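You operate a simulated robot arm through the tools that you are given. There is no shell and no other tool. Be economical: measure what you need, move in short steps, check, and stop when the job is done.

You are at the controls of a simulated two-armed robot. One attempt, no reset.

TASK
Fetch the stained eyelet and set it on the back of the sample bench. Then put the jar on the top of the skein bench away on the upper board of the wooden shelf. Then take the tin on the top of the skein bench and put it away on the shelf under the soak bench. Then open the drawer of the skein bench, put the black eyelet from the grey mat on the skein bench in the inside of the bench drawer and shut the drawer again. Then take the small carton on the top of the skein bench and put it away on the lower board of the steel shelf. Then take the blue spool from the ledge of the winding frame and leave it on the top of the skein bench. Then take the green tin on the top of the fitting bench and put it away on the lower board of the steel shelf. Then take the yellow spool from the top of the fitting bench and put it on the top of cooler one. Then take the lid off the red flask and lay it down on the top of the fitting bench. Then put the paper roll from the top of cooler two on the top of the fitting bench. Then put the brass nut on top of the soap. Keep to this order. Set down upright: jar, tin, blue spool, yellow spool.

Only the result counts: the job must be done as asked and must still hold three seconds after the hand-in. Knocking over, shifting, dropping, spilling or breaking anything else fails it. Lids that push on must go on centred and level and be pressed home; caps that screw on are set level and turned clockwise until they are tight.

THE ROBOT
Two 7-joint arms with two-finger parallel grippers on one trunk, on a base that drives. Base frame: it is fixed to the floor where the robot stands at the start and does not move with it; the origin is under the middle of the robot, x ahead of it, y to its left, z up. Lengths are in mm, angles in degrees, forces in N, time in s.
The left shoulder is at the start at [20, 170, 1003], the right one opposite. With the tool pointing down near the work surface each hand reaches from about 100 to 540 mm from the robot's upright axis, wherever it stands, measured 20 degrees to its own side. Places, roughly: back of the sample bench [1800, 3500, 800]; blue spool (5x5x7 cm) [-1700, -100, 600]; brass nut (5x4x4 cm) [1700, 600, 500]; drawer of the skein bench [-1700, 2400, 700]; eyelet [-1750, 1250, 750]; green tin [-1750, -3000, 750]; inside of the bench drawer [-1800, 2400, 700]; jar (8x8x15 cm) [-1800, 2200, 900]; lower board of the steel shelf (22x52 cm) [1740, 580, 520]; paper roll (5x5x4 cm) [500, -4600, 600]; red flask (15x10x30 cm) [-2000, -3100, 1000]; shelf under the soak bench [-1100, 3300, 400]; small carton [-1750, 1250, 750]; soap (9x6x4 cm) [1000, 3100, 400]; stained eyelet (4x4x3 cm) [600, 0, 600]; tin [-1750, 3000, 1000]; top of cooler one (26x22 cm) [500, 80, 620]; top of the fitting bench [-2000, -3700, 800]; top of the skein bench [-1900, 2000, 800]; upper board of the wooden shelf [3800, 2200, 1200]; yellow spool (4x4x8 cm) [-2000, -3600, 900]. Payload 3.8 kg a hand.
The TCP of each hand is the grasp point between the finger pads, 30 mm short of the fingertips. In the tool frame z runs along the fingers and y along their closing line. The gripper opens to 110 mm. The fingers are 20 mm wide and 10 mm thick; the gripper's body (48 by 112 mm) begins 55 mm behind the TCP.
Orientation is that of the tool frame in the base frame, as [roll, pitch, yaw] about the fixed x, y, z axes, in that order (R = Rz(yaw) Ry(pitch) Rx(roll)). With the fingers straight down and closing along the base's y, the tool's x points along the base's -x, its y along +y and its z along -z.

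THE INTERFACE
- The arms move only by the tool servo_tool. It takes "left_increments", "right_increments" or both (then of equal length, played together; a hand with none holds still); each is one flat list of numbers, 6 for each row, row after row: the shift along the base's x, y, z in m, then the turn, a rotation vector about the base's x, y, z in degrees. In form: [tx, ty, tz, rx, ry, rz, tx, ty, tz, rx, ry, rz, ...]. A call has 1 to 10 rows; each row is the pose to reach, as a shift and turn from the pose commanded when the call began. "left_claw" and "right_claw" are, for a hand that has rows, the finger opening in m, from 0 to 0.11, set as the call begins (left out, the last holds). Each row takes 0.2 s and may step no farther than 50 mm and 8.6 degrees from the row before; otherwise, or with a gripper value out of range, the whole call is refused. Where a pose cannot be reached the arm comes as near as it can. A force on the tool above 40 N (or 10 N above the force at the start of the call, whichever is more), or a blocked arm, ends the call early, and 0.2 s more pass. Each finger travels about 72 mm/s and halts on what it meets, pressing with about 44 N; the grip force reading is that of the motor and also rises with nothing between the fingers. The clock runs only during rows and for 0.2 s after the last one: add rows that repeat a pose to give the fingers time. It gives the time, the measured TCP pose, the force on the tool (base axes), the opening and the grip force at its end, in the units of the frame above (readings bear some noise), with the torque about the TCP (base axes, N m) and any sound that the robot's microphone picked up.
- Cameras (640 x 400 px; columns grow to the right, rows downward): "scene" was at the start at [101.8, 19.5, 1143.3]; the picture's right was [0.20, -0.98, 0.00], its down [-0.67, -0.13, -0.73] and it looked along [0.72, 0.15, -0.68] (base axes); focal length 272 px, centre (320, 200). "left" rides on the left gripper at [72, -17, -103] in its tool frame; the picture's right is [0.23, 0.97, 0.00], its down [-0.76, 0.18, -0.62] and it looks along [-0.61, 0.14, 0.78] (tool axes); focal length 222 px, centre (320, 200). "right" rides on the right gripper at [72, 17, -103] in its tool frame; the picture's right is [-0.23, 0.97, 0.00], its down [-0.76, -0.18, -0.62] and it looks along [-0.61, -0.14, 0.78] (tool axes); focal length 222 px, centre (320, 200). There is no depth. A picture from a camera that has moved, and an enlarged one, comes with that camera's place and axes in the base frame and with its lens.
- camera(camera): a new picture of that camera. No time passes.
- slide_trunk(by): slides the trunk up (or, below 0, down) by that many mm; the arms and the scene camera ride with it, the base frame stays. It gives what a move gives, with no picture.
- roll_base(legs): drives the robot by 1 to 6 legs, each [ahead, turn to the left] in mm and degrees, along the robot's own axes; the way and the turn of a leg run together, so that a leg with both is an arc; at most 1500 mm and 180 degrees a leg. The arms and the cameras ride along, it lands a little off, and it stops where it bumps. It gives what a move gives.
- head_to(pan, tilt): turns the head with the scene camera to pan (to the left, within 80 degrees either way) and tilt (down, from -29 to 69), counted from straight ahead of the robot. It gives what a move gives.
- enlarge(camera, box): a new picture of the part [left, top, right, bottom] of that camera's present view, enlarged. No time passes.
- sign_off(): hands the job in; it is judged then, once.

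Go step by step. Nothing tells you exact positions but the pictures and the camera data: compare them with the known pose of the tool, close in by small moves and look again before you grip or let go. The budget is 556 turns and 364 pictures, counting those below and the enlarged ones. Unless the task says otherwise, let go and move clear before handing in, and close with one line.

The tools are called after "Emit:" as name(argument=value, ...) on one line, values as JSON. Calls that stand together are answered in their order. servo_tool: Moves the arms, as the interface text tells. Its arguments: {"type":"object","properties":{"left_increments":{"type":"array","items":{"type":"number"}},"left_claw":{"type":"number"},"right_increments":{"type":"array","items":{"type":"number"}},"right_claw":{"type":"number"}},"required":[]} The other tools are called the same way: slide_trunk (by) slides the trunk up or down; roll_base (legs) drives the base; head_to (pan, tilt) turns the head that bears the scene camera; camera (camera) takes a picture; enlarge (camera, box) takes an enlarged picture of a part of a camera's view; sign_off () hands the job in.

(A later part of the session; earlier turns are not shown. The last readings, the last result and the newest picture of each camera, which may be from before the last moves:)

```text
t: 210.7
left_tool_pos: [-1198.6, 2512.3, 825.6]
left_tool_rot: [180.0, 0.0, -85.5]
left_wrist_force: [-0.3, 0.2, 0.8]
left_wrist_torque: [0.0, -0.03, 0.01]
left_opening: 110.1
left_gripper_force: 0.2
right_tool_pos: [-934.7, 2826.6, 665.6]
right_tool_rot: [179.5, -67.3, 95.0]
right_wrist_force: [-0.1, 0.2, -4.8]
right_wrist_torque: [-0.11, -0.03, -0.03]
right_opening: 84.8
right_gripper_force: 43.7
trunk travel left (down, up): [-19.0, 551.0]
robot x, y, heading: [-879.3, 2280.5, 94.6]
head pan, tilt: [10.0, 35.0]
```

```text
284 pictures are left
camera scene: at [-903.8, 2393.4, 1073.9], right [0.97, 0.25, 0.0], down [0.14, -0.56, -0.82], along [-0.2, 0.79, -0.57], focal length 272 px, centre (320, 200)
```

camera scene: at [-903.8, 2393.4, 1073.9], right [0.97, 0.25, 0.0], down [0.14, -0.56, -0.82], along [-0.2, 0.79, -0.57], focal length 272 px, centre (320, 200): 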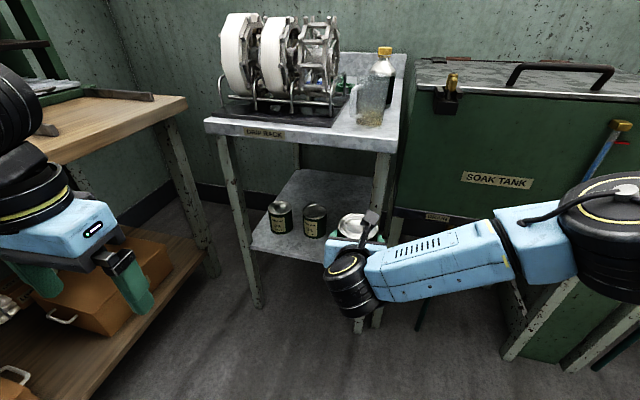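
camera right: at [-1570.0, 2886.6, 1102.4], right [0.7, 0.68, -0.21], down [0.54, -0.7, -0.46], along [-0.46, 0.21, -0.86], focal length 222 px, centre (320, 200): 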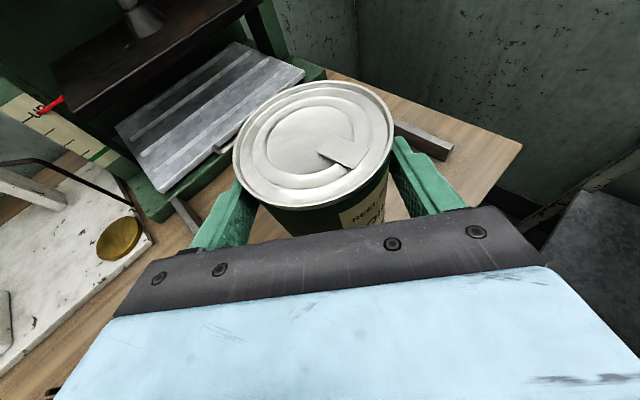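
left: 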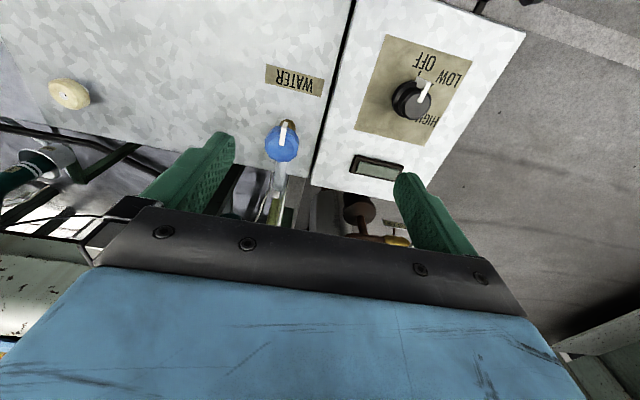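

The shelf is at z 400, and there's a free slot right of the two tins near x -962. I'll lower the hand and drive in.

Emit:
servo_tool(right_increments=[0, 0, -0.04, 0, 0, 0, 0, 0, -0.08, 0, 0, 0, 0, 0, -0.12, 0, 0, 0, 0, 0, -0.16, 0, 0, 0, 0, 0, -0.16, 0, 0, 0])

Emit:
camera(camera="scene")

Emit:
camera(camera="right")

```text
t: 211.9
left_tool_pos: [-1198.5, 2512.6, 826.3]
left_tool_rot: [180.0, 0.0, -85.5]
left_wrist_force: [0.8, 0.7, 0.1]
left_wrist_torque: [0.05, -0.01, 0.0]
left_opening: 110.1
left_gripper_force: 0.1
right_tool_pos: [-935.2, 2827.1, 507.0]
right_tool_rot: [179.2, -67.0, 95.0]
right_wrist_force: [0.2, 1.0, -5.3]
right_wrist_torque: [-0.09, 0.0, 0.0]
right_opening: 84.9
right_gripper_force: 43.9
trunk travel left (down, up): [-19.0, 551.0]
robot x, y, heading: [-880.3, 2282.7, 94.6]
head pan, tilt: [10.0, 35.0]
```

```text
283 pictures are left
camera scene: at [-903.9, 2393.4, 1073.9], right [0.97, 0.25, 0.0], down [0.14, -0.56, -0.82], along [-0.2, 0.79, -0.57], focal length 272 px, centre (320, 200)
```

scene: 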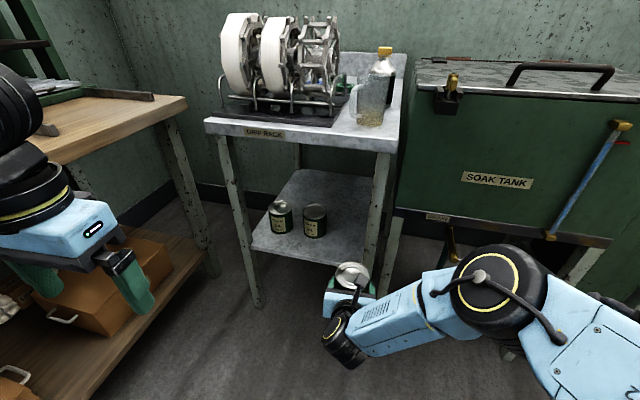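

```text
282 pictures are left
camera right: at [-913.0, 2761.7, 612.5], right [0.98, -0.02, -0.2], down [-0.11, -0.88, -0.46], along [-0.17, 0.47, -0.86], focal length 222 px, centre (320, 200)
```

right: 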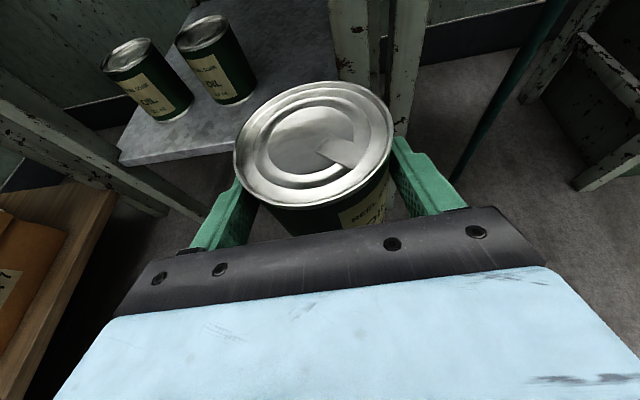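

Emit:
enlarge(camera="scene", box=[230, 120, 430, 330])

Emit:
enlarge(camera="right", box=[240, 0, 460, 140])

```text
1.90 times, centred on (330, 225) of scene
camera zoom: at [-903.9, 2393.4, 1073.9], right [0.97, 0.25, 0.0], down [0.14, -0.56, -0.82], along [-0.2, 0.79, -0.57], focal length 519 px, centre (301, 152)
```

zoom: 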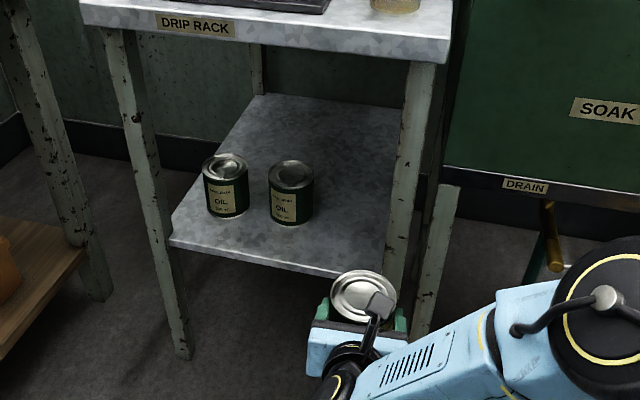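

```text
2.86 times, centred on (350, 70) of right
camera zoom: at [-913.0, 2761.7, 612.5], right [0.98, -0.02, -0.2], down [-0.11, -0.88, -0.46], along [-0.17, 0.47, -0.86], focal length 635 px, centre (234, 571)
```

zoom: 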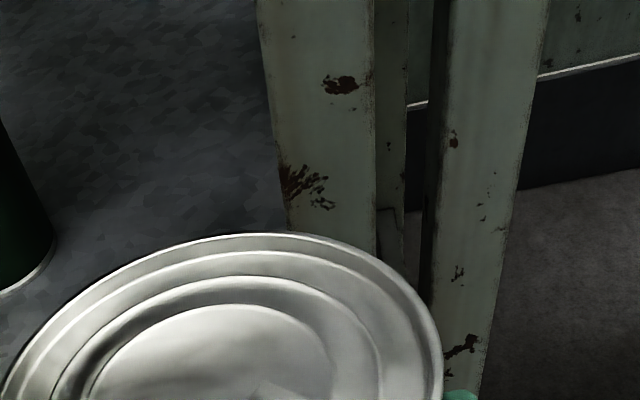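

The free slot is about 138 mm wide, between the second tin (edge x -1057) and the front leg (x -919), so its centre is near x -988. I'll line up and drive in slowly.

Emit:
servo_tool(right_increments=[-0.02, 0, 0, 0, 0, 0, -0.037, 0, 0, 0, 0, 0, -0.037, 0, 0, 0, 0, 0])

Emit:
roll_base(legs=[[120, 0]])

Emit:
camera(camera="right")

Emit:
enlarge(camera="scene", box=[230, 160, 430, 370])

```text
t: 212.7
left_tool_pos: [-1199.2, 2513.4, 825.1]
left_tool_rot: [-179.9, -0.1, -85.5]
left_wrist_force: [-0.4, -0.1, 0.3]
left_wrist_torque: [0.01, -0.01, -0.01]
left_opening: 109.8
left_gripper_force: 0.0
right_tool_pos: [-970.5, 2826.3, 507.5]
right_tool_rot: [179.5, -67.3, 95.0]
right_wrist_force: [0.0, -1.0, -4.6]
right_wrist_torque: [-0.12, -0.04, 0.01]
right_opening: 84.9
right_gripper_force: 43.8
trunk travel left (down, up): [-19.0, 551.0]
robot x, y, heading: [-882.5, 2281.1, 94.1]
head pan, tilt: [10.0, 35.0]
```

```text
t: 214.0
left_tool_pos: [-1206.5, 2631.4, 824.7]
left_tool_rot: [179.9, -0.1, -85.6]
left_wrist_force: [0.2, 0.4, -0.1]
left_wrist_torque: [-0.03, 0.02, 0.01]
left_opening: 109.9
left_gripper_force: 0.0
right_tool_pos: [-979.7, 2946.9, 506.4]
right_tool_rot: [179.6, -67.3, 94.9]
right_wrist_force: [-0.5, 0.0, -5.1]
right_wrist_torque: [-0.14, -0.05, -0.03]
right_opening: 84.8
right_gripper_force: 44.0
trunk travel left (down, up): [-19.0, 551.0]
robot x, y, heading: [-886.7, 2404.2, 94.3]
head pan, tilt: [10.0, 35.0]
```

```text
279 pictures are left
camera right: at [-957.1, 2880.7, 612.7], right [0.98, -0.01, -0.21], down [-0.11, -0.88, -0.46], along [-0.18, 0.48, -0.86], focal length 222 px, centre (320, 200)
```

right: 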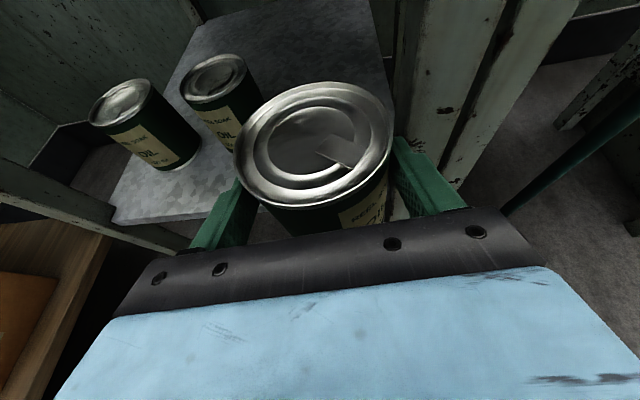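

```text
1.90 times, centred on (330, 265) of scene
camera zoom: at [-912.9, 2512.5, 1073.8], right [0.97, 0.25, 0.0], down [0.14, -0.56, -0.82], along [-0.2, 0.79, -0.57], focal length 519 px, centre (301, 76)
```

zoom: 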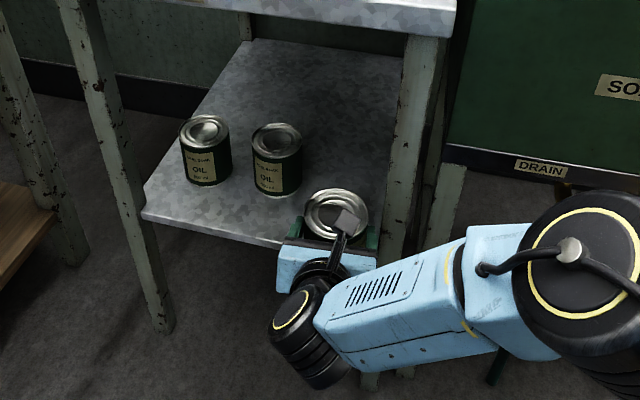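

Emit:
servo_tool(right_increments=[-0.01, 0.03, 0, 0, 0, 0, -0.011, 0.06, 0, 0, 0, 0, -0.011, 0.06, 0, 0, 0, 0])

Emit:
camera(camera="right")

Emit:
enlarge(camera="scene", box=[230, 160, 430, 370])

```text
t: 214.8
left_tool_pos: [-1207.6, 2632.0, 825.3]
left_tool_rot: [-179.7, -0.1, -85.5]
left_wrist_force: [0.2, 0.4, -0.1]
left_wrist_torque: [0.01, -0.01, 0.02]
left_opening: 109.7
left_gripper_force: 0.1
right_tool_pos: [-991.6, 3004.8, 504.9]
right_tool_rot: [179.6, -67.2, 94.9]
right_wrist_force: [-0.9, 0.3, -4.5]
right_wrist_torque: [-0.12, -0.02, 0.02]
right_opening: 84.7
right_gripper_force: 43.8
trunk travel left (down, up): [-19.0, 551.0]
robot x, y, heading: [-889.2, 2405.7, 94.0]
head pan, tilt: [10.0, 35.0]
```

```text
277 pictures are left
camera right: at [-968.3, 2939.2, 612.0], right [0.98, -0.01, -0.21], down [-0.11, -0.88, -0.46], along [-0.18, 0.47, -0.86], focal length 222 px, centre (320, 200)
```

right: 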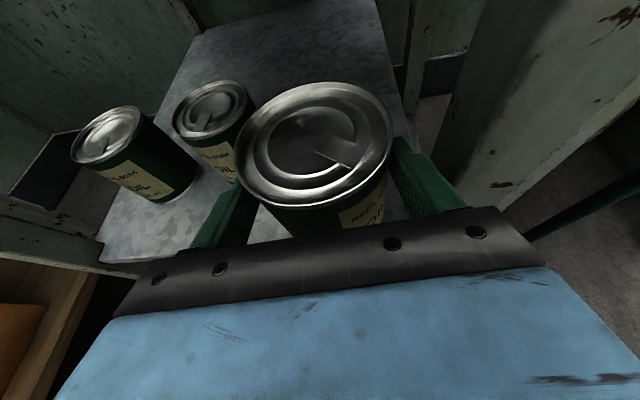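

```text
1.90 times, centred on (330, 265) of scene
camera zoom: at [-912.8, 2512.4, 1073.8], right [0.97, 0.25, 0.0], down [0.14, -0.56, -0.82], along [-0.2, 0.79, -0.57], focal length 519 px, centre (301, 76)
```

zoom: 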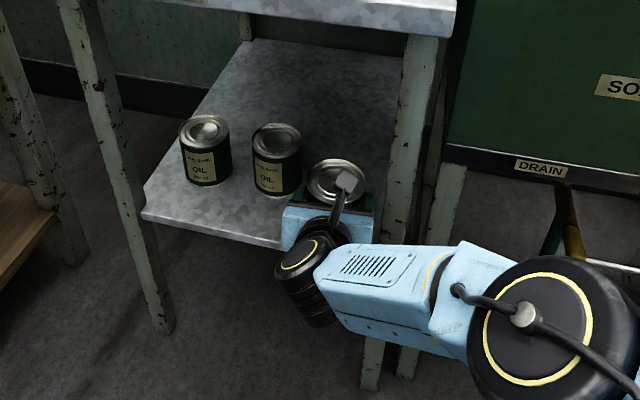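

Repeated views put the shelf lower, at about z 365, with the second tin near [-1117, 3145], so there's more room than I thought. I'll advance to y 3090.

Emit:
servo_tool(right_increments=[-0.001, 0.03, 0, 0, 0, 0, -0.002, 0.06, -0.005, 0, 0, 0, -0.003, 0.085, -0.01, 0, 0, 0, -0.003, 0.085, -0.01, 0, 0, 0])

Emit:
camera(camera="right")

Emit:
enlarge(camera="scene", box=[230, 160, 430, 370])

```text
t: 215.6
left_tool_pos: [-1207.1, 2632.1, 826.0]
left_tool_rot: [-179.9, 0.1, -85.5]
left_wrist_force: [0.7, 0.1, 0.5]
left_wrist_torque: [-0.03, 0.01, 0.01]
left_opening: 110.0
left_gripper_force: 0.1
right_tool_pos: [-984.7, 3044.8, 523.2]
right_tool_rot: [-179.4, -66.9, 96.2]
right_wrist_force: [-3.9, 0.5, -8.0]
right_wrist_torque: [-0.01, -0.02, -0.15]
right_opening: 84.8
right_gripper_force: 44.1
right hand out of reach, approached as far as the arm can: row 1, 2, 3, 4
trunk travel left (down, up): [-19.0, 551.0]
robot x, y, heading: [-890.2, 2402.2, 94.4]
head pan, tilt: [10.0, 35.0]
stopped in row 4 (right hand): the force on the tool passed its limit at 53 N (the readings are from after the stop); the commanded pose is now the measured one
```

```text
275 pictures are left
camera right: at [-959.6, 2981.5, 629.4], right [0.98, 0.02, -0.21], down [-0.08, -0.89, -0.45], along [-0.2, 0.46, -0.87], focal length 222 px, centre (320, 200)
```

right: 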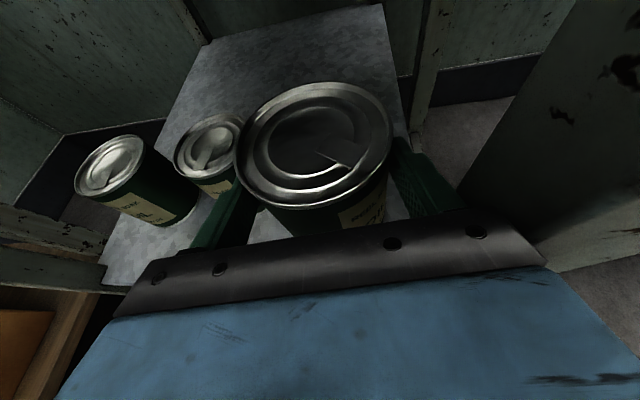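

```text
1.90 times, centred on (330, 265) of scene
camera zoom: at [-912.9, 2513.0, 1073.7], right [0.97, 0.25, 0.0], down [0.14, -0.56, -0.82], along [-0.2, 0.79, -0.57], focal length 519 px, centre (301, 76)
```

zoom: 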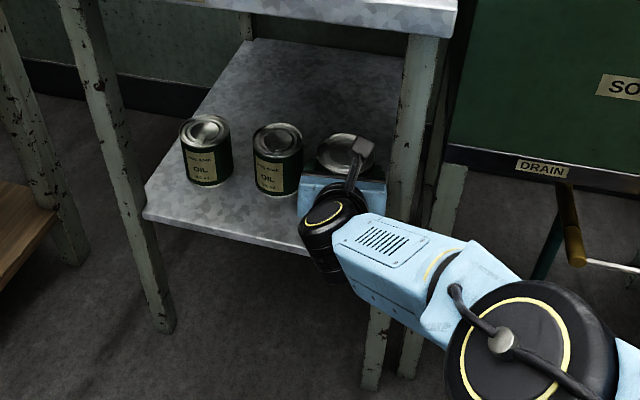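

The arm hit its reach limit and touched something. I'll pull back a little and use the base instead.

Emit:
servo_tool(right_increments=[-0.004, -0.03, -0.01, 0, 0, 0, -0.008, -0.06, -0.02, 0, 0, 0, -0.008, -0.08, -0.02, 0, 0, 0])

Emit:
camera(camera="scene")

```text
t: 216.4
left_tool_pos: [-1207.9, 2632.1, 826.5]
left_tool_rot: [-179.8, 0.0, -85.5]
left_wrist_force: [0.0, 0.1, 0.5]
left_wrist_torque: [0.01, 0.0, -0.01]
left_opening: 110.2
left_gripper_force: 0.2
right_tool_pos: [-993.1, 2965.6, 505.3]
right_tool_rot: [-179.6, -67.1, 96.1]
right_wrist_force: [0.1, 0.4, -4.6]
right_wrist_torque: [-0.14, -0.02, 0.01]
right_opening: 84.9
right_gripper_force: 43.7
trunk travel left (down, up): [-19.0, 551.0]
robot x, y, heading: [-890.0, 2402.3, 94.8]
head pan, tilt: [10.0, 35.0]
```

```text
273 pictures are left
camera scene: at [-913.3, 2512.3, 1073.8], right [0.97, 0.25, 0.0], down [0.14, -0.56, -0.82], along [-0.2, 0.79, -0.57], focal length 272 px, centre (320, 200)
```

scene: 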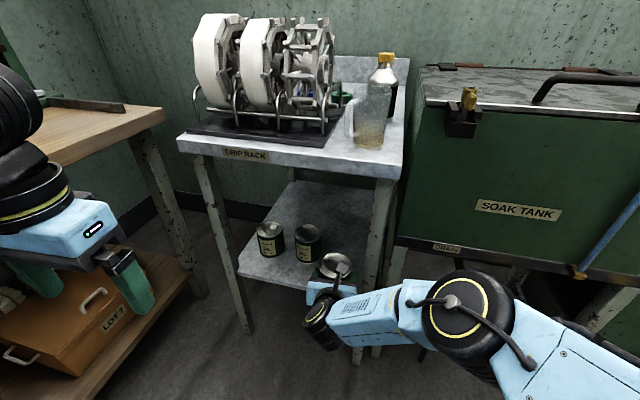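

Emit:
roll_base(legs=[[75, 0]])

Emit:
roll_base(legs=[[40, 0]])

Emit:
camera(camera="right")

Emit:
enlarge(camera="scene", box=[220, 180, 420, 390])

```text
t: 217.4
left_tool_pos: [-1213.8, 2704.3, 826.0]
left_tool_rot: [-180.0, 0.0, -85.4]
left_wrist_force: [0.4, -0.6, -0.6]
left_wrist_torque: [0.02, -0.01, 0.0]
left_opening: 109.8
left_gripper_force: 0.1
right_tool_pos: [-998.3, 3039.8, 504.6]
right_tool_rot: [-179.7, -67.0, 96.3]
right_wrist_force: [0.6, 0.0, -5.1]
right_wrist_torque: [-0.13, 0.01, 0.05]
right_opening: 84.7
right_gripper_force: 43.9
trunk travel left (down, up): [-19.0, 551.0]
robot x, y, heading: [-893.1, 2476.0, 94.3]
head pan, tilt: [10.0, 35.0]
```

```text
t: 218.3
left_tool_pos: [-1216.2, 2744.6, 824.7]
left_tool_rot: [-179.9, 0.0, -85.4]
left_wrist_force: [-0.2, -0.3, -0.6]
left_wrist_torque: [0.01, -0.01, -0.01]
left_opening: 109.8
left_gripper_force: 0.0
right_tool_pos: [-1003.5, 3079.6, 503.9]
right_tool_rot: [-179.7, -66.9, 96.3]
right_wrist_force: [-0.5, 0.0, -5.0]
right_wrist_torque: [-0.17, -0.02, 0.0]
right_opening: 84.9
right_gripper_force: 44.7
trunk travel left (down, up): [-19.0, 551.0]
robot x, y, heading: [-901.3, 2513.0, 94.4]
head pan, tilt: [10.0, 35.0]
```

```text
272 pictures are left
camera right: at [-977.3, 3015.3, 610.5], right [0.98, 0.02, -0.21], down [-0.08, -0.89, -0.46], along [-0.2, 0.46, -0.86], focal length 222 px, centre (320, 200)
```

right: 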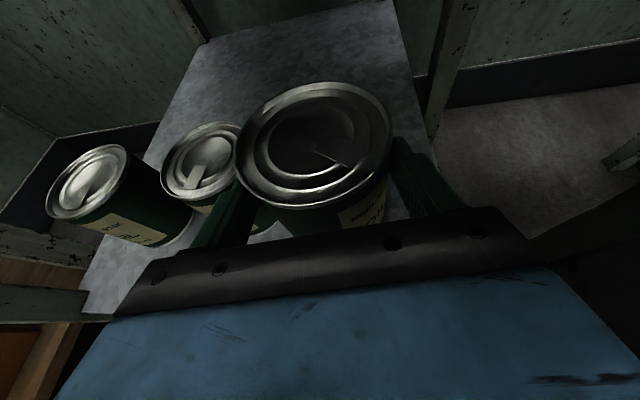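

```text
1.90 times, centred on (320, 285) of scene
camera zoom: at [-922.3, 2625.2, 1073.8], right [0.97, 0.25, 0.0], down [0.14, -0.56, -0.82], along [-0.21, 0.79, -0.57], focal length 519 px, centre (320, 38)
```

zoom: 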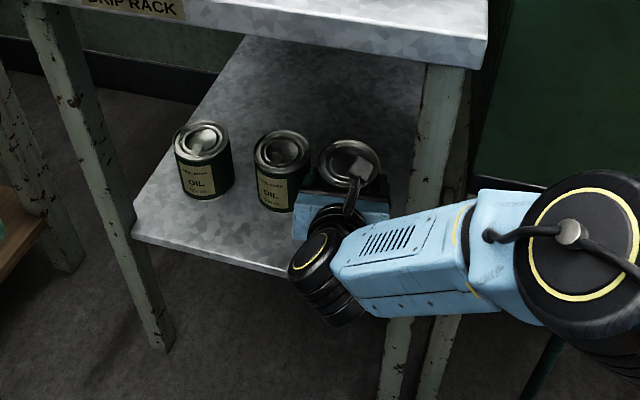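

Both neighbours are clear. I'll lower the tin now.

Emit:
servo_tool(right_increments=[0.005, 0, -0.02, 0, 0, 0, 0.006, 0, -0.04, 0, 0, 0, 0.006, 0, -0.05, 0, 0, 0])

Emit:
camera(camera="right")

```text
t: 219.1
left_tool_pos: [-1217.1, 2744.1, 824.9]
left_tool_rot: [-179.9, 0.0, -85.4]
left_wrist_force: [-0.4, 0.4, -0.2]
left_wrist_torque: [0.02, -0.02, 0.01]
left_opening: 109.8
left_gripper_force: 0.1
right_tool_pos: [-1005.4, 3084.5, 463.5]
right_tool_rot: [179.6, -66.5, 96.3]
right_wrist_force: [-0.8, -0.2, -4.5]
right_wrist_torque: [-0.09, -0.02, 0.0]
right_opening: 84.8
right_gripper_force: 43.7
right hand out of reach, approached as far as the arm can: row 2, 3
trunk travel left (down, up): [-19.0, 551.0]
robot x, y, heading: [-900.1, 2514.5, 94.7]
head pan, tilt: [10.0, 35.0]
```

```text
270 pictures are left
camera right: at [-979.8, 3021.3, 571.3], right [0.98, 0.01, -0.21], down [-0.08, -0.89, -0.45], along [-0.19, 0.46, -0.87], focal length 222 px, centre (320, 200)
```

right: 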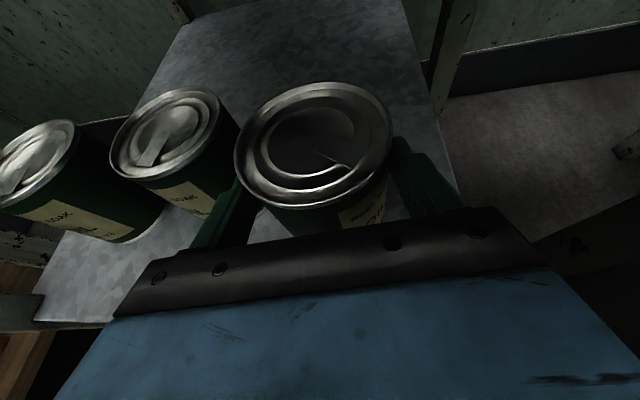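

Emit:
slide_trunk(by=-18)

```text
t: 219.8
left_tool_pos: [-1216.6, 2742.2, 808.6]
left_tool_rot: [180.0, 0.1, -85.3]
left_wrist_force: [0.4, 0.2, 0.8]
left_wrist_torque: [-0.02, 0.01, 0.02]
left_opening: 109.9
left_gripper_force: 0.0
right_tool_pos: [-1004.1, 3088.3, 454.1]
right_tool_rot: [179.4, -67.4, 96.4]
right_wrist_force: [1.0, 6.1, 28.9]
right_wrist_torque: [1.25, 0.27, 0.22]
right_opening: 84.7
right_gripper_force: 43.7
trunk travel left (down, up): [-1.0, 569.0]
robot x, y, heading: [-895.1, 2515.0, 94.6]
head pan, tilt: [10.0, 35.0]
```

Contact with the shelf. I'll ease off a bit and release by a small amount.

Emit:
slide_trunk(by=5)

Emit:
servo_tool(right_increments=[0, 0, 0, 0, 0, 0, 0, 0, 0, 0, 0, 0, 0, 0, 0, 0, 0, 0], right_claw=0.1)

Emit:
camera(camera="right")

Emit:
enlarge(camera="scene", box=[220, 180, 420, 390])

```text
t: 220.3
left_tool_pos: [-1217.0, 2742.5, 812.7]
left_tool_rot: [180.0, 0.1, -85.4]
left_wrist_force: [-0.9, -0.4, -0.1]
left_wrist_torque: [0.03, 0.04, -0.02]
left_opening: 110.0
left_gripper_force: 0.1
right_tool_pos: [-1004.6, 3084.5, 452.8]
right_tool_rot: [179.8, -66.5, 96.2]
right_wrist_force: [0.6, 6.8, 19.8]
right_wrist_torque: [0.23, 0.07, -0.03]
right_opening: 84.7
right_gripper_force: 43.9
trunk travel left (down, up): [-6.0, 564.0]
robot x, y, heading: [-897.5, 2513.7, 94.6]
head pan, tilt: [10.0, 35.0]
```

```text
t: 221.1
left_tool_pos: [-1216.6, 2743.7, 812.4]
left_tool_rot: [-180.0, 0.0, -85.3]
left_wrist_force: [0.6, 0.1, 0.3]
left_wrist_torque: [-0.01, -0.04, 0.0]
left_opening: 110.1
left_gripper_force: 0.1
right_tool_pos: [-1003.4, 3083.0, 450.1]
right_tool_rot: [179.7, -66.3, 96.3]
right_wrist_force: [0.6, -0.4, 0.0]
right_wrist_torque: [0.01, 0.01, 0.02]
right_opening: 100.1
right_gripper_force: 0.1
trunk travel left (down, up): [-6.0, 564.0]
robot x, y, heading: [-900.3, 2515.8, 94.7]
head pan, tilt: [10.0, 35.0]
```

```text
269 pictures are left
camera right: at [-980.3, 3020.3, 557.9], right [0.98, 0.01, -0.21], down [-0.08, -0.89, -0.45], along [-0.19, 0.45, -0.87], focal length 222 px, centre (320, 200)
```

right: 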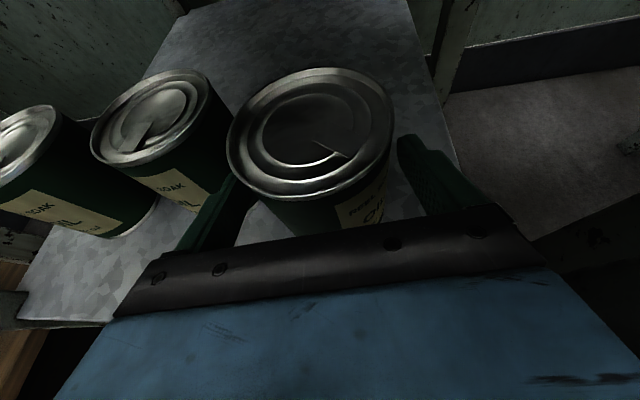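

```text
1.90 times, centred on (320, 285) of scene
camera zoom: at [-922.3, 2624.8, 1060.9], right [0.97, 0.25, 0.0], down [0.14, -0.56, -0.82], along [-0.21, 0.79, -0.57], focal length 519 px, centre (320, 38)
```

zoom: 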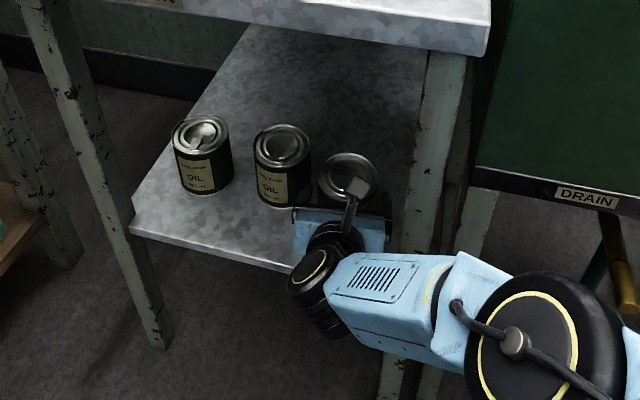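

Emit:
servo_tool(right_increments=[-0.005, 0.0, 0.002, 0, 0, 0, -0.006, 0, 0.003, 0, 0, 0])

Emit:
roll_base(legs=[[-120, 0]])

Emit:
camera(camera="right")

```text
t: 221.7
left_tool_pos: [-1216.3, 2744.6, 812.5]
left_tool_rot: [-179.8, -0.1, -85.4]
left_wrist_force: [0.4, -0.7, 0.1]
left_wrist_torque: [-0.01, -0.01, -0.02]
left_opening: 110.3
left_gripper_force: 0.1
right_tool_pos: [-1002.4, 3088.1, 453.4]
right_tool_rot: [178.7, -66.3, 96.7]
right_wrist_force: [0.5, -0.4, 1.0]
right_wrist_torque: [0.01, -0.03, 0.05]
right_opening: 99.7
right_gripper_force: 0.1
trunk travel left (down, up): [-6.0, 564.0]
robot x, y, heading: [-900.7, 2515.8, 94.5]
head pan, tilt: [10.0, 35.0]
```

```text
t: 222.9
left_tool_pos: [-1207.3, 2625.2, 812.9]
left_tool_rot: [-179.9, -0.1, -85.4]
left_wrist_force: [-0.5, 0.5, -0.4]
left_wrist_torque: [0.0, -0.02, 0.02]
left_opening: 109.9
left_gripper_force: 0.1
right_tool_pos: [-993.9, 2968.8, 453.4]
right_tool_rot: [178.9, -66.4, 96.4]
right_wrist_force: [-0.2, -0.4, 0.2]
right_wrist_torque: [-0.01, 0.0, 0.01]
right_opening: 99.8
right_gripper_force: 0.1
trunk travel left (down, up): [-6.0, 564.0]
robot x, y, heading: [-885.2, 2394.5, 94.4]
head pan, tilt: [10.0, 35.0]
```

```text
267 pictures are left
camera right: at [-970.4, 2905.9, 560.3], right [0.98, 0.0, -0.2], down [-0.09, -0.89, -0.45], along [-0.18, 0.46, -0.87], focal length 222 px, centre (320, 200)
```

right: 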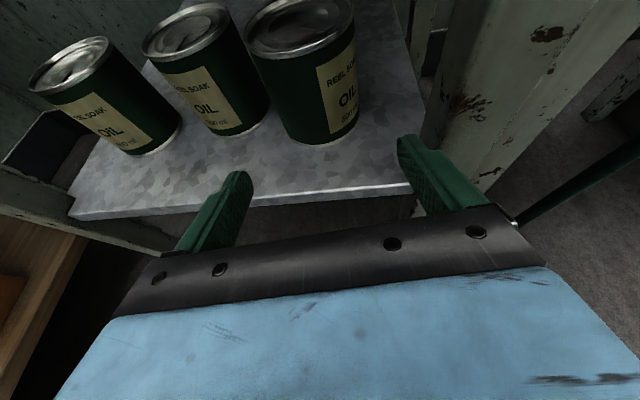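

The tin stands upright on the shelf. Next is the drawer, so I'll back off, turn to the skein bench and inspect the handle.

Emit:
roll_base(legs=[[-200, 0]])

Emit:
slide_trunk(by=150)

Emit:
roll_base(legs=[[0, 85]])

Emit:
head_to(pan=0, tilt=35)

Emit:
camera(camera="scene")

```text
t: 224.5
left_tool_pos: [-1191.3, 2429.4, 812.7]
left_tool_rot: [-179.9, 0.1, -85.5]
left_wrist_force: [-0.4, -0.3, -0.1]
left_wrist_torque: [-0.02, 0.0, -0.01]
left_opening: 109.9
left_gripper_force: 0.0
right_tool_pos: [-975.9, 2774.4, 452.7]
right_tool_rot: [178.7, -66.6, 96.5]
right_wrist_force: [-0.5, 0.3, 0.4]
right_wrist_torque: [0.0, 0.01, 0.0]
right_opening: 100.0
right_gripper_force: 0.0
trunk travel left (down, up): [-6.0, 564.0]
robot x, y, heading: [-874.2, 2205.1, 94.8]
head pan, tilt: [10.0, 35.0]
```

```text
t: 226.3
left_tool_pos: [-1192.7, 2427.9, 961.6]
left_tool_rot: [-179.9, 0.0, -85.4]
left_wrist_force: [-0.6, -0.2, -0.1]
left_wrist_torque: [0.02, 0.01, -0.01]
left_opening: 110.1
left_gripper_force: 0.0
right_tool_pos: [-975.5, 2776.6, 603.0]
right_tool_rot: [178.7, -66.6, 96.5]
right_wrist_force: [-0.7, -0.3, -0.2]
right_wrist_torque: [-0.02, 0.0, 0.03]
right_opening: 99.8
right_gripper_force: 0.1
trunk travel left (down, up): [-156.0, 414.0]
robot x, y, heading: [-873.3, 2205.9, 94.6]
head pan, tilt: [10.0, 35.0]
```

```text
t: 230.3
left_tool_pos: [-1125.6, 1901.1, 962.2]
left_tool_rot: [-179.9, 0.0, 0.0]
left_wrist_force: [-0.9, -0.8, -0.5]
left_wrist_torque: [0.0, 0.03, -0.04]
left_opening: 110.0
left_gripper_force: 0.2
right_tool_pos: [-1453.0, 2143.8, 604.7]
right_tool_rot: [178.8, -66.5, -177.9]
right_wrist_force: [0.3, 0.6, 0.0]
right_wrist_torque: [0.0, 0.04, 0.02]
right_opening: 100.0
right_gripper_force: 0.1
trunk travel left (down, up): [-156.0, 414.0]
robot x, y, heading: [-872.6, 2204.8, -180.1]
head pan, tilt: [10.0, 35.0]
```

```text
t: 231.0
left_tool_pos: [-1124.2, 1900.8, 962.3]
left_tool_rot: [-179.9, 0.0, 0.1]
left_wrist_force: [0.4, -0.3, 0.0]
left_wrist_torque: [0.01, 0.0, -0.02]
left_opening: 110.4
left_gripper_force: 0.1
right_tool_pos: [-1453.5, 2145.1, 603.7]
right_tool_rot: [178.7, -66.6, -178.0]
right_wrist_force: [-0.7, 0.5, 0.3]
right_wrist_torque: [-0.02, 0.01, 0.05]
right_opening: 99.9
right_gripper_force: 0.2
trunk travel left (down, up): [-156.0, 414.0]
robot x, y, heading: [-872.0, 2204.1, -180.0]
head pan, tilt: [0.0, 35.0]
```

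```text
266 pictures are left
camera scene: at [-982.7, 2204.8, 1210.9], right [0.0, 1.0, 0.0], down [0.57, 0.0, -0.82], along [-0.82, 0.0, -0.57], focal length 272 px, centre (320, 200)
```

scene: 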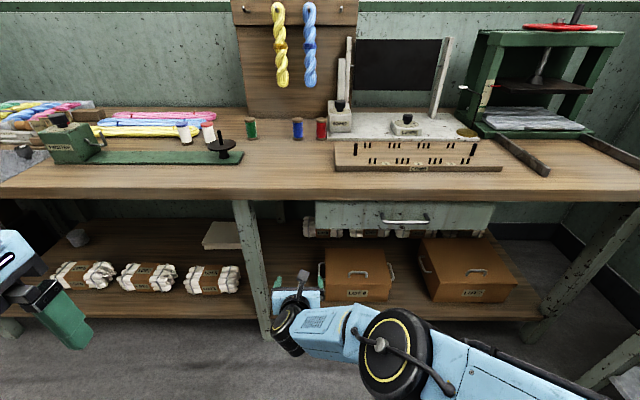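

The handle is near y 2440, below the bench edge. I'll shift sideways with a backing manoeuvre and set the right hand for a look at it.

Emit:
roll_base(legs=[[0, 25], [-380, 0], [0, -25], [150, 0]])

Emit:
servo_tool(right_increments=[0.04, 0.01, 0.03, 0, 0, 0, 0.08, 0.03, 0.06, 0, 0, 0, 0.1, 0.06, 0.1, 0, 0, 0, 0.1, 0.1, 0.13, 0, 0, 0, 0.1, 0.13, 0.15, 0, 0, 0])

Emit:
camera(camera="scene")

Emit:
camera(camera="right")

```text
t: 236.9
left_tool_pos: [-929.2, 2057.5, 962.5]
left_tool_rot: [-179.9, 0.0, 0.6]
left_wrist_force: [0.1, 0.0, -0.4]
left_wrist_torque: [-0.01, 0.0, -0.03]
left_opening: 110.2
left_gripper_force: 0.1
right_tool_pos: [-1258.5, 2297.5, 603.8]
right_tool_rot: [178.7, -66.5, -177.5]
right_wrist_force: [-1.2, -0.1, -0.4]
right_wrist_torque: [0.01, 0.0, 0.02]
right_opening: 100.3
right_gripper_force: 0.1
trunk travel left (down, up): [-156.0, 414.0]
robot x, y, heading: [-679.7, 2362.0, -179.4]
head pan, tilt: [0.0, 35.0]
```

```text
refused: row 1 steps farther than a row can; nothing moved
```

```text
265 pictures are left
camera scene: at [-789.1, 2362.6, 1210.8], right [-0.01, 1.0, 0.0], down [0.57, 0.01, -0.82], along [-0.82, -0.01, -0.57], focal length 272 px, centre (320, 200)
```

scene: 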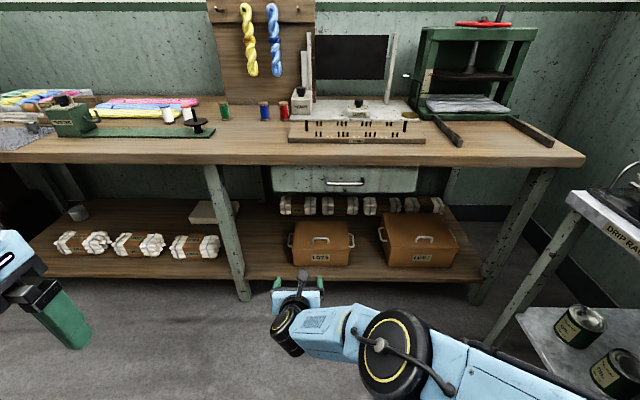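

```text
264 pictures are left
camera right: at [-1192.5, 2316.0, 710.5], right [0.07, 0.98, -0.2], down [0.88, -0.15, -0.45], along [-0.47, -0.15, -0.87], focal length 222 px, centre (320, 200)
```

right: 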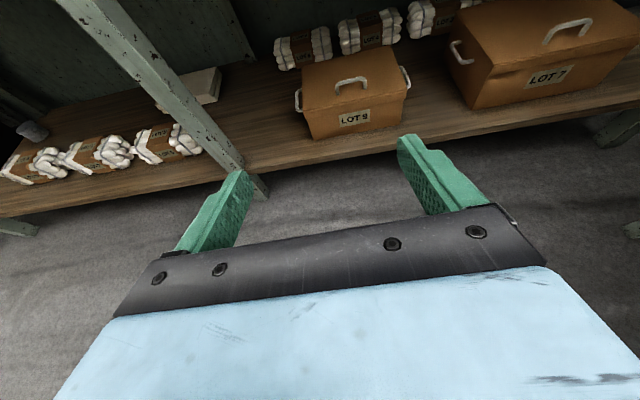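

Emit:
enlarge(camera="scene", box=[260, 130, 430, 220])

Emit:
servo_tool(right_increments=[0.03, 0.01, 0.03, 0, 0, 0, 0.06, 0.03, 0.06, 0, 0, 0, 0.08, 0.06, 0.09, 0, 0, 0, 0.09, 0.09, 0.11, 0, 0, 0, 0.1, 0.12, 0.13, 0, 0, 0, 0.1, 0.135, 0.17, 0, 0, 0, 0.1, 0.135, 0.21, 0, 0, 0])

Emit:
camera(camera="right")

```text
3.76 times, centred on (345, 175) of scene
camera zoom: at [-789.1, 2362.6, 1210.8], right [-0.01, 1.0, 0.0], down [0.57, 0.01, -0.82], along [-0.82, -0.01, -0.57], focal length 1025 px, centre (226, 294)
```

zoom: 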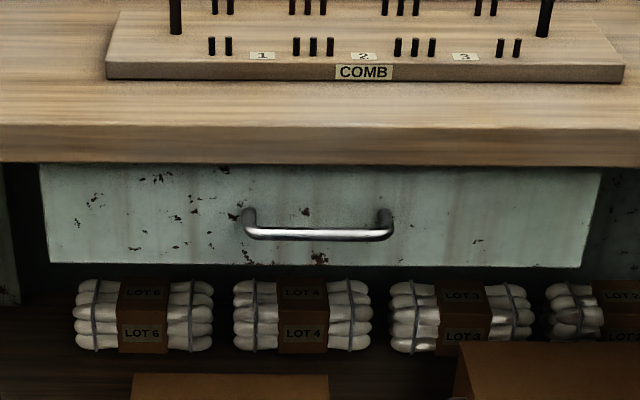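

```text
t: 238.5
left_tool_pos: [-926.6, 2058.9, 962.7]
left_tool_rot: [-180.0, 0.0, 0.6]
left_wrist_force: [-0.5, 0.3, -0.3]
left_wrist_torque: [-0.01, 0.0, -0.02]
left_opening: 110.1
left_gripper_force: 0.1
right_tool_pos: [-1159.5, 2434.8, 812.6]
right_tool_rot: [178.8, -66.5, -177.5]
right_wrist_force: [0.0, 0.6, -0.8]
right_wrist_torque: [0.01, 0.0, 0.01]
right_opening: 100.2
right_gripper_force: 0.0
right hand out of reach, approached as far as the arm can: row 5
trunk travel left (down, up): [-156.0, 414.0]
robot x, y, heading: [-679.9, 2360.9, -179.2]
head pan, tilt: [0.0, 35.0]
```

```text
262 pictures are left
camera right: at [-1092.8, 2452.5, 919.7], right [0.07, 0.98, -0.2], down [0.88, -0.15, -0.45], along [-0.47, -0.15, -0.87], focal length 222 px, centre (320, 200)
```

right: 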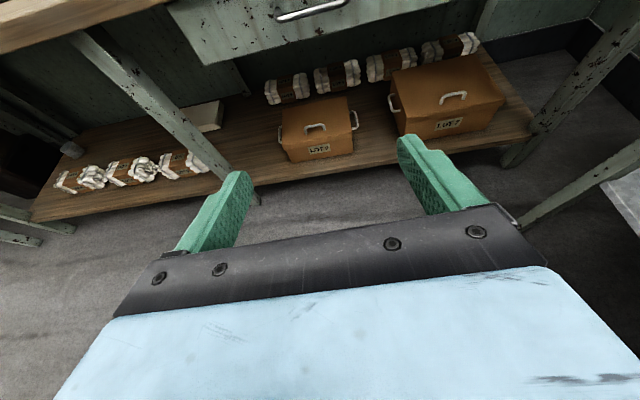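

The handle bar is at about [-1570, 2433, 734]. I'll roll the right hand 90° so the fingers close vertically, and level the tool.

Emit:
servo_tool(right_increments=[0, 0, 0, 7.79, 0, 3.39, 0, 0, 0, 15.58, 0, 6.78, 0, 0, 0, 23.37, 0, 10.17, 0, 0, 0, 31.2, 0, 13.56, 0, 0, 0, 38.95, 0, 16.95, 0, 0, 0, 46.7, 0, 20.3, 0, 0, 0, 54.5, 0, 23.7, 0, 0, 0, 62.3, 0, 27.1, 0, 0, 0, 70.1, 0, 30.5, 0, 0, 0, 77.9, 0, 33.9], right_claw=0.07)

Emit:
servo_tool(right_increments=[0, 0, -0.02, 4, 3, 2, 0, 0, -0.04, 4, 11, 2, 0, 0, -0.06, 4, 18, 2, 0, 0, -0.07, 4, 23, 2, 0, 0, -0.07, 4, 23, 2])

```text
t: 240.7
left_tool_pos: [-928.3, 2057.5, 962.5]
left_tool_rot: [-179.9, -0.1, 0.6]
left_wrist_force: [-0.2, -0.8, -1.2]
left_wrist_torque: [-0.01, 0.0, -0.02]
left_opening: 109.9
left_gripper_force: 0.1
right_tool_pos: [-1158.6, 2431.9, 814.3]
right_tool_rot: [114.6, -3.5, -91.5]
right_wrist_force: [-0.2, -0.1, 0.4]
right_wrist_torque: [0.0, 0.03, 0.02]
right_opening: 69.9
right_gripper_force: 0.0
trunk travel left (down, up): [-156.0, 414.0]
robot x, y, heading: [-675.8, 2358.4, -179.4]
head pan, tilt: [0.0, 35.0]
```

```text
t: 241.9
left_tool_pos: [-929.4, 2058.0, 963.2]
left_tool_rot: [-180.0, 0.1, 0.8]
left_wrist_force: [-0.1, 0.3, 0.1]
left_wrist_torque: [0.01, 0.01, 0.01]
left_opening: 109.7
left_gripper_force: 0.1
right_tool_pos: [-1137.1, 2358.4, 811.0]
right_tool_rot: [91.6, 0.3, -89.1]
right_wrist_force: [0.2, -0.7, -0.4]
right_wrist_torque: [-0.01, -0.03, 0.0]
right_opening: 69.6
right_gripper_force: 0.0
right hand out of reach, approached as far as the arm can: row 2, 3, 4, 5
trunk travel left (down, up): [-156.0, 414.0]
robot x, y, heading: [-680.4, 2363.0, -179.5]
head pan, tilt: [0.0, 35.0]
```

Emit:
servo_tool(right_increments=[-0.03, 0.02, -0.02, 0, 0, 0, -0.05, 0.045, -0.04, 0, 0, 0, -0.06, 0.075, -0.06, 0, 0, 0, -0.06, 0.075, -0.077, 0, 0, 0, -0.06, 0.075, -0.077, 0, 0, 0])

Emit:
camera(camera="scene")

```text
t: 243.1
left_tool_pos: [-928.8, 2058.0, 962.6]
left_tool_rot: [-179.9, 0.0, 0.7]
left_wrist_force: [0.9, -0.5, 0.2]
left_wrist_torque: [-0.03, -0.04, -0.01]
left_opening: 109.9
left_gripper_force: 0.0
right_tool_pos: [-1158.7, 2354.6, 814.5]
right_tool_rot: [91.6, 0.4, -89.0]
right_wrist_force: [-0.3, -0.1, 0.9]
right_wrist_torque: [0.01, 0.0, 0.01]
right_opening: 70.2
right_gripper_force: 0.2
right hand out of reach, approached as far as the arm can: row 1, 2, 3, 4, 5
trunk travel left (down, up): [-156.0, 414.0]
robot x, y, heading: [-679.9, 2361.8, -179.2]
head pan, tilt: [0.0, 35.0]
```

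```text
261 pictures are left
camera scene: at [-788.6, 2362.6, 1210.9], right [-0.01, 1.0, 0.0], down [0.57, 0.01, -0.82], along [-0.82, -0.01, -0.57], focal length 272 px, centre (320, 200)
```

scene: 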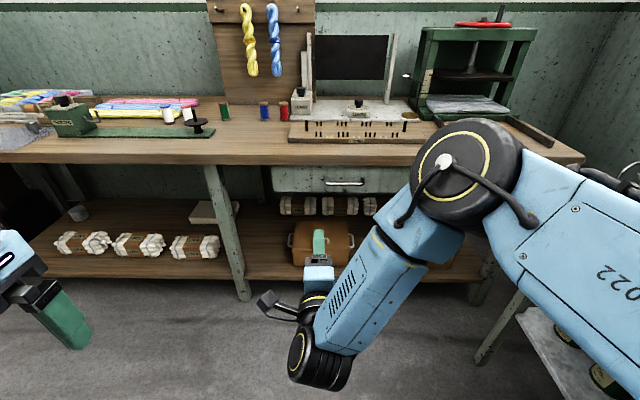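

Emit:
servo_tool(right_increments=[-0.01, 0.01, -0.01, 0, -7, 0, -0.02, 0.03, -0.03, 0, -14, 0, -0.025, 0.055, -0.055, 0, -20, 0, -0.025, 0.075, -0.08, 0, -20, 0, -0.025, 0.075, -0.08, 0, -20, 0])

```text
t: 244.3
left_tool_pos: [-928.3, 2056.7, 963.6]
left_tool_rot: [-179.9, 0.0, 0.6]
left_wrist_force: [0.5, 0.1, -0.6]
left_wrist_torque: [0.04, -0.01, 0.01]
left_opening: 110.0
left_gripper_force: 0.0
right_tool_pos: [-1183.2, 2409.8, 750.8]
right_tool_rot: [111.9, 0.0, -89.2]
right_wrist_force: [-0.4, 0.7, 0.3]
right_wrist_torque: [-0.02, 0.01, -0.03]
right_opening: 69.8
right_gripper_force: 0.1
right hand out of reach, approached as far as the arm can: row 4, 5
trunk travel left (down, up): [-156.0, 414.0]
robot x, y, heading: [-680.6, 2360.5, -179.1]
head pan, tilt: [0.0, 35.0]
```

Emit:
slide_trunk(by=-16)

Emit:
roll_base(legs=[[290, 0]])

Emit:
camera(camera="right")

Emit:
camera(camera="scene")

```text
t: 245.0
left_tool_pos: [-928.1, 2059.6, 946.8]
left_tool_rot: [-180.0, 0.0, 0.7]
left_wrist_force: [0.0, 0.0, 0.4]
left_wrist_torque: [-0.02, -0.02, -0.01]
left_opening: 110.0
left_gripper_force: 0.0
right_tool_pos: [-1182.7, 2409.4, 735.6]
right_tool_rot: [111.8, 0.0, -89.3]
right_wrist_force: [-0.1, -0.3, 0.2]
right_wrist_torque: [-0.01, 0.0, -0.04]
right_opening: 70.3
right_gripper_force: 0.1
trunk travel left (down, up): [-140.0, 430.0]
robot x, y, heading: [-679.2, 2361.6, -179.3]
head pan, tilt: [0.0, 35.0]
```

```text
t: 246.9
left_tool_pos: [-1214.9, 2055.4, 946.9]
left_tool_rot: [-179.9, 0.0, 0.9]
left_wrist_force: [-0.2, -0.6, -0.5]
left_wrist_torque: [0.0, -0.02, 0.01]
left_opening: 110.1
left_gripper_force: 0.1
right_tool_pos: [-1469.7, 2405.6, 734.4]
right_tool_rot: [112.0, 0.0, -89.1]
right_wrist_force: [-0.2, 0.7, -0.2]
right_wrist_torque: [0.02, -0.02, 0.0]
right_opening: 70.0
right_gripper_force: 0.1
trunk travel left (down, up): [-140.0, 430.0]
robot x, y, heading: [-961.6, 2357.7, -179.2]
head pan, tilt: [0.0, 35.0]
```

```text
260 pictures are left
camera right: at [-1378.3, 2334.4, 787.8], right [-0.37, 0.22, 0.9], down [0.63, 0.77, 0.07], along [-0.68, 0.6, -0.42], focal length 222 px, centre (320, 200)
```

right: 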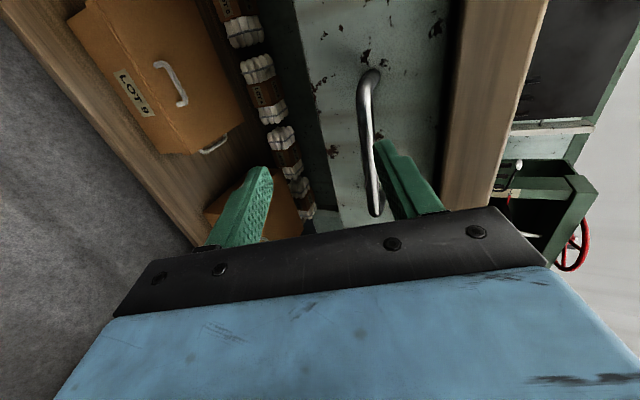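

```text
259 pictures are left
camera scene: at [-1074.9, 2359.4, 1194.8], right [-0.01, 1.0, 0.0], down [0.57, 0.01, -0.82], along [-0.82, -0.01, -0.57], focal length 272 px, centre (320, 200)
```

scene: 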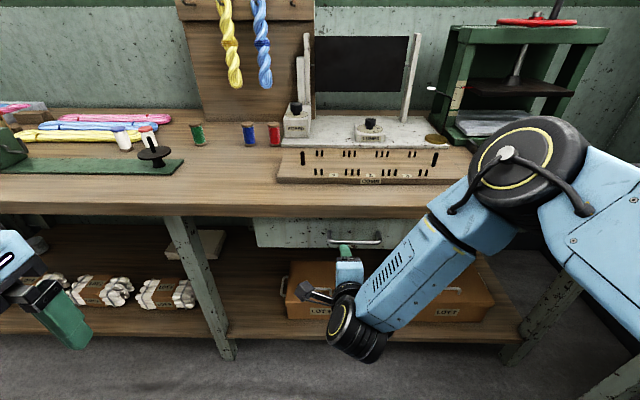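

Emit:
roll_base(legs=[[85, 0]])

Emit:
camera(camera="right")

```text
t: 248.0
left_tool_pos: [-1281.8, 2055.2, 946.5]
left_tool_rot: [-180.0, 0.0, 0.8]
left_wrist_force: [-0.8, 0.2, 0.2]
left_wrist_torque: [-0.01, -0.01, 0.0]
left_opening: 110.2
left_gripper_force: 0.1
right_tool_pos: [-1533.2, 2404.0, 734.3]
right_tool_rot: [111.9, 0.0, -89.1]
right_wrist_force: [2.9, 1.3, 1.8]
right_wrist_torque: [-0.04, 0.16, -0.03]
right_opening: 70.2
right_gripper_force: 0.8
trunk travel left (down, up): [-140.0, 430.0]
robot x, y, heading: [-1034.2, 2357.5, -179.1]
head pan, tilt: [0.0, 35.0]
stopped in leg 1: the force on the tool passed its limit at 100 N (the readings are from after the stop); the commanded pose is now the measured one
```

```text
258 pictures are left
camera right: at [-1441.3, 2333.2, 787.4], right [-0.37, 0.22, 0.9], down [0.63, 0.77, 0.07], along [-0.68, 0.6, -0.42], focal length 222 px, centre (320, 200)
```

right: 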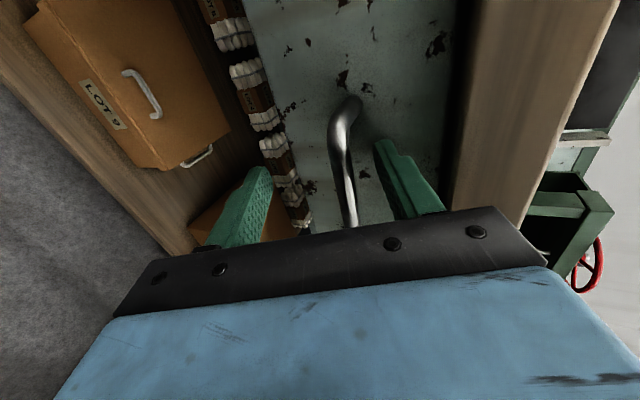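

The drive stopped on a contact. I'll probe gently with the arm to learn what it's touching.

Emit:
servo_tool(right_increments=[-0.005, 0, 0, 0, 0, 0, -0.01, 0, 0, 0, 0, 0])

Emit:
enlarge(camera="right", box=[220, 60, 480, 260])

Emit:
head_to(pan=0, tilt=50)

Emit:
camera(camera="scene")

```text
t: 248.5
left_tool_pos: [-1279.0, 2055.2, 947.3]
left_tool_rot: [-179.9, 0.2, 0.7]
left_wrist_force: [-0.6, -0.7, 1.0]
left_wrist_torque: [0.0, 0.03, -0.03]
left_opening: 109.6
left_gripper_force: 0.0
right_tool_pos: [-1533.3, 2404.2, 733.6]
right_tool_rot: [112.1, 0.0, -89.0]
right_wrist_force: [20.7, 5.4, 9.8]
right_wrist_torque: [-0.1, 1.08, -0.43]
right_opening: 70.4
right_gripper_force: 0.2
trunk travel left (down, up): [-140.0, 430.0]
robot x, y, heading: [-1031.5, 2356.8, -179.2]
head pan, tilt: [0.0, 35.0]
stopped in row 2 (right hand): the force on the tool passed its limit at 46 N (the readings are from after the stop); the commanded pose is now the measured one
```

```text
2.00 times, centred on (350, 160) of right
camera zoom: at [-1441.6, 2333.1, 787.5], right [-0.37, 0.22, 0.9], down [0.63, 0.77, 0.07], along [-0.68, 0.6, -0.43], focal length 444 px, centre (260, 280)
```

zoom: 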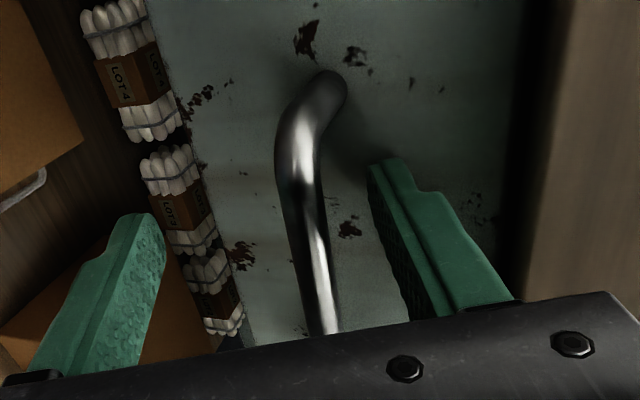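

```text
t: 249.3
left_tool_pos: [-1278.8, 2054.9, 947.2]
left_tool_rot: [-179.9, 0.2, 0.6]
left_wrist_force: [0.5, -0.4, -0.4]
left_wrist_torque: [0.04, -0.02, -0.02]
left_opening: 110.0
left_gripper_force: 0.0
right_tool_pos: [-1532.3, 2402.4, 733.0]
right_tool_rot: [112.3, 0.0, -89.1]
right_wrist_force: [33.1, 6.8, 10.9]
right_wrist_torque: [-0.12, 1.49, -0.58]
right_opening: 69.3
right_gripper_force: 0.1
trunk travel left (down, up): [-140.0, 430.0]
robot x, y, heading: [-1030.6, 2356.6, -179.3]
head pan, tilt: [0.0, 50.0]
```

```text
256 pictures are left
camera scene: at [-1127.3, 2359.4, 1173.6], right [-0.01, 1.0, 0.0], down [0.76, 0.01, -0.65], along [-0.65, -0.01, -0.76], focal length 272 px, centre (320, 200)
```

scene: 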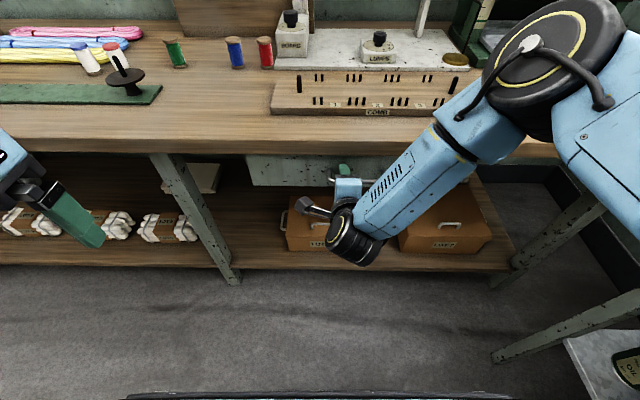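

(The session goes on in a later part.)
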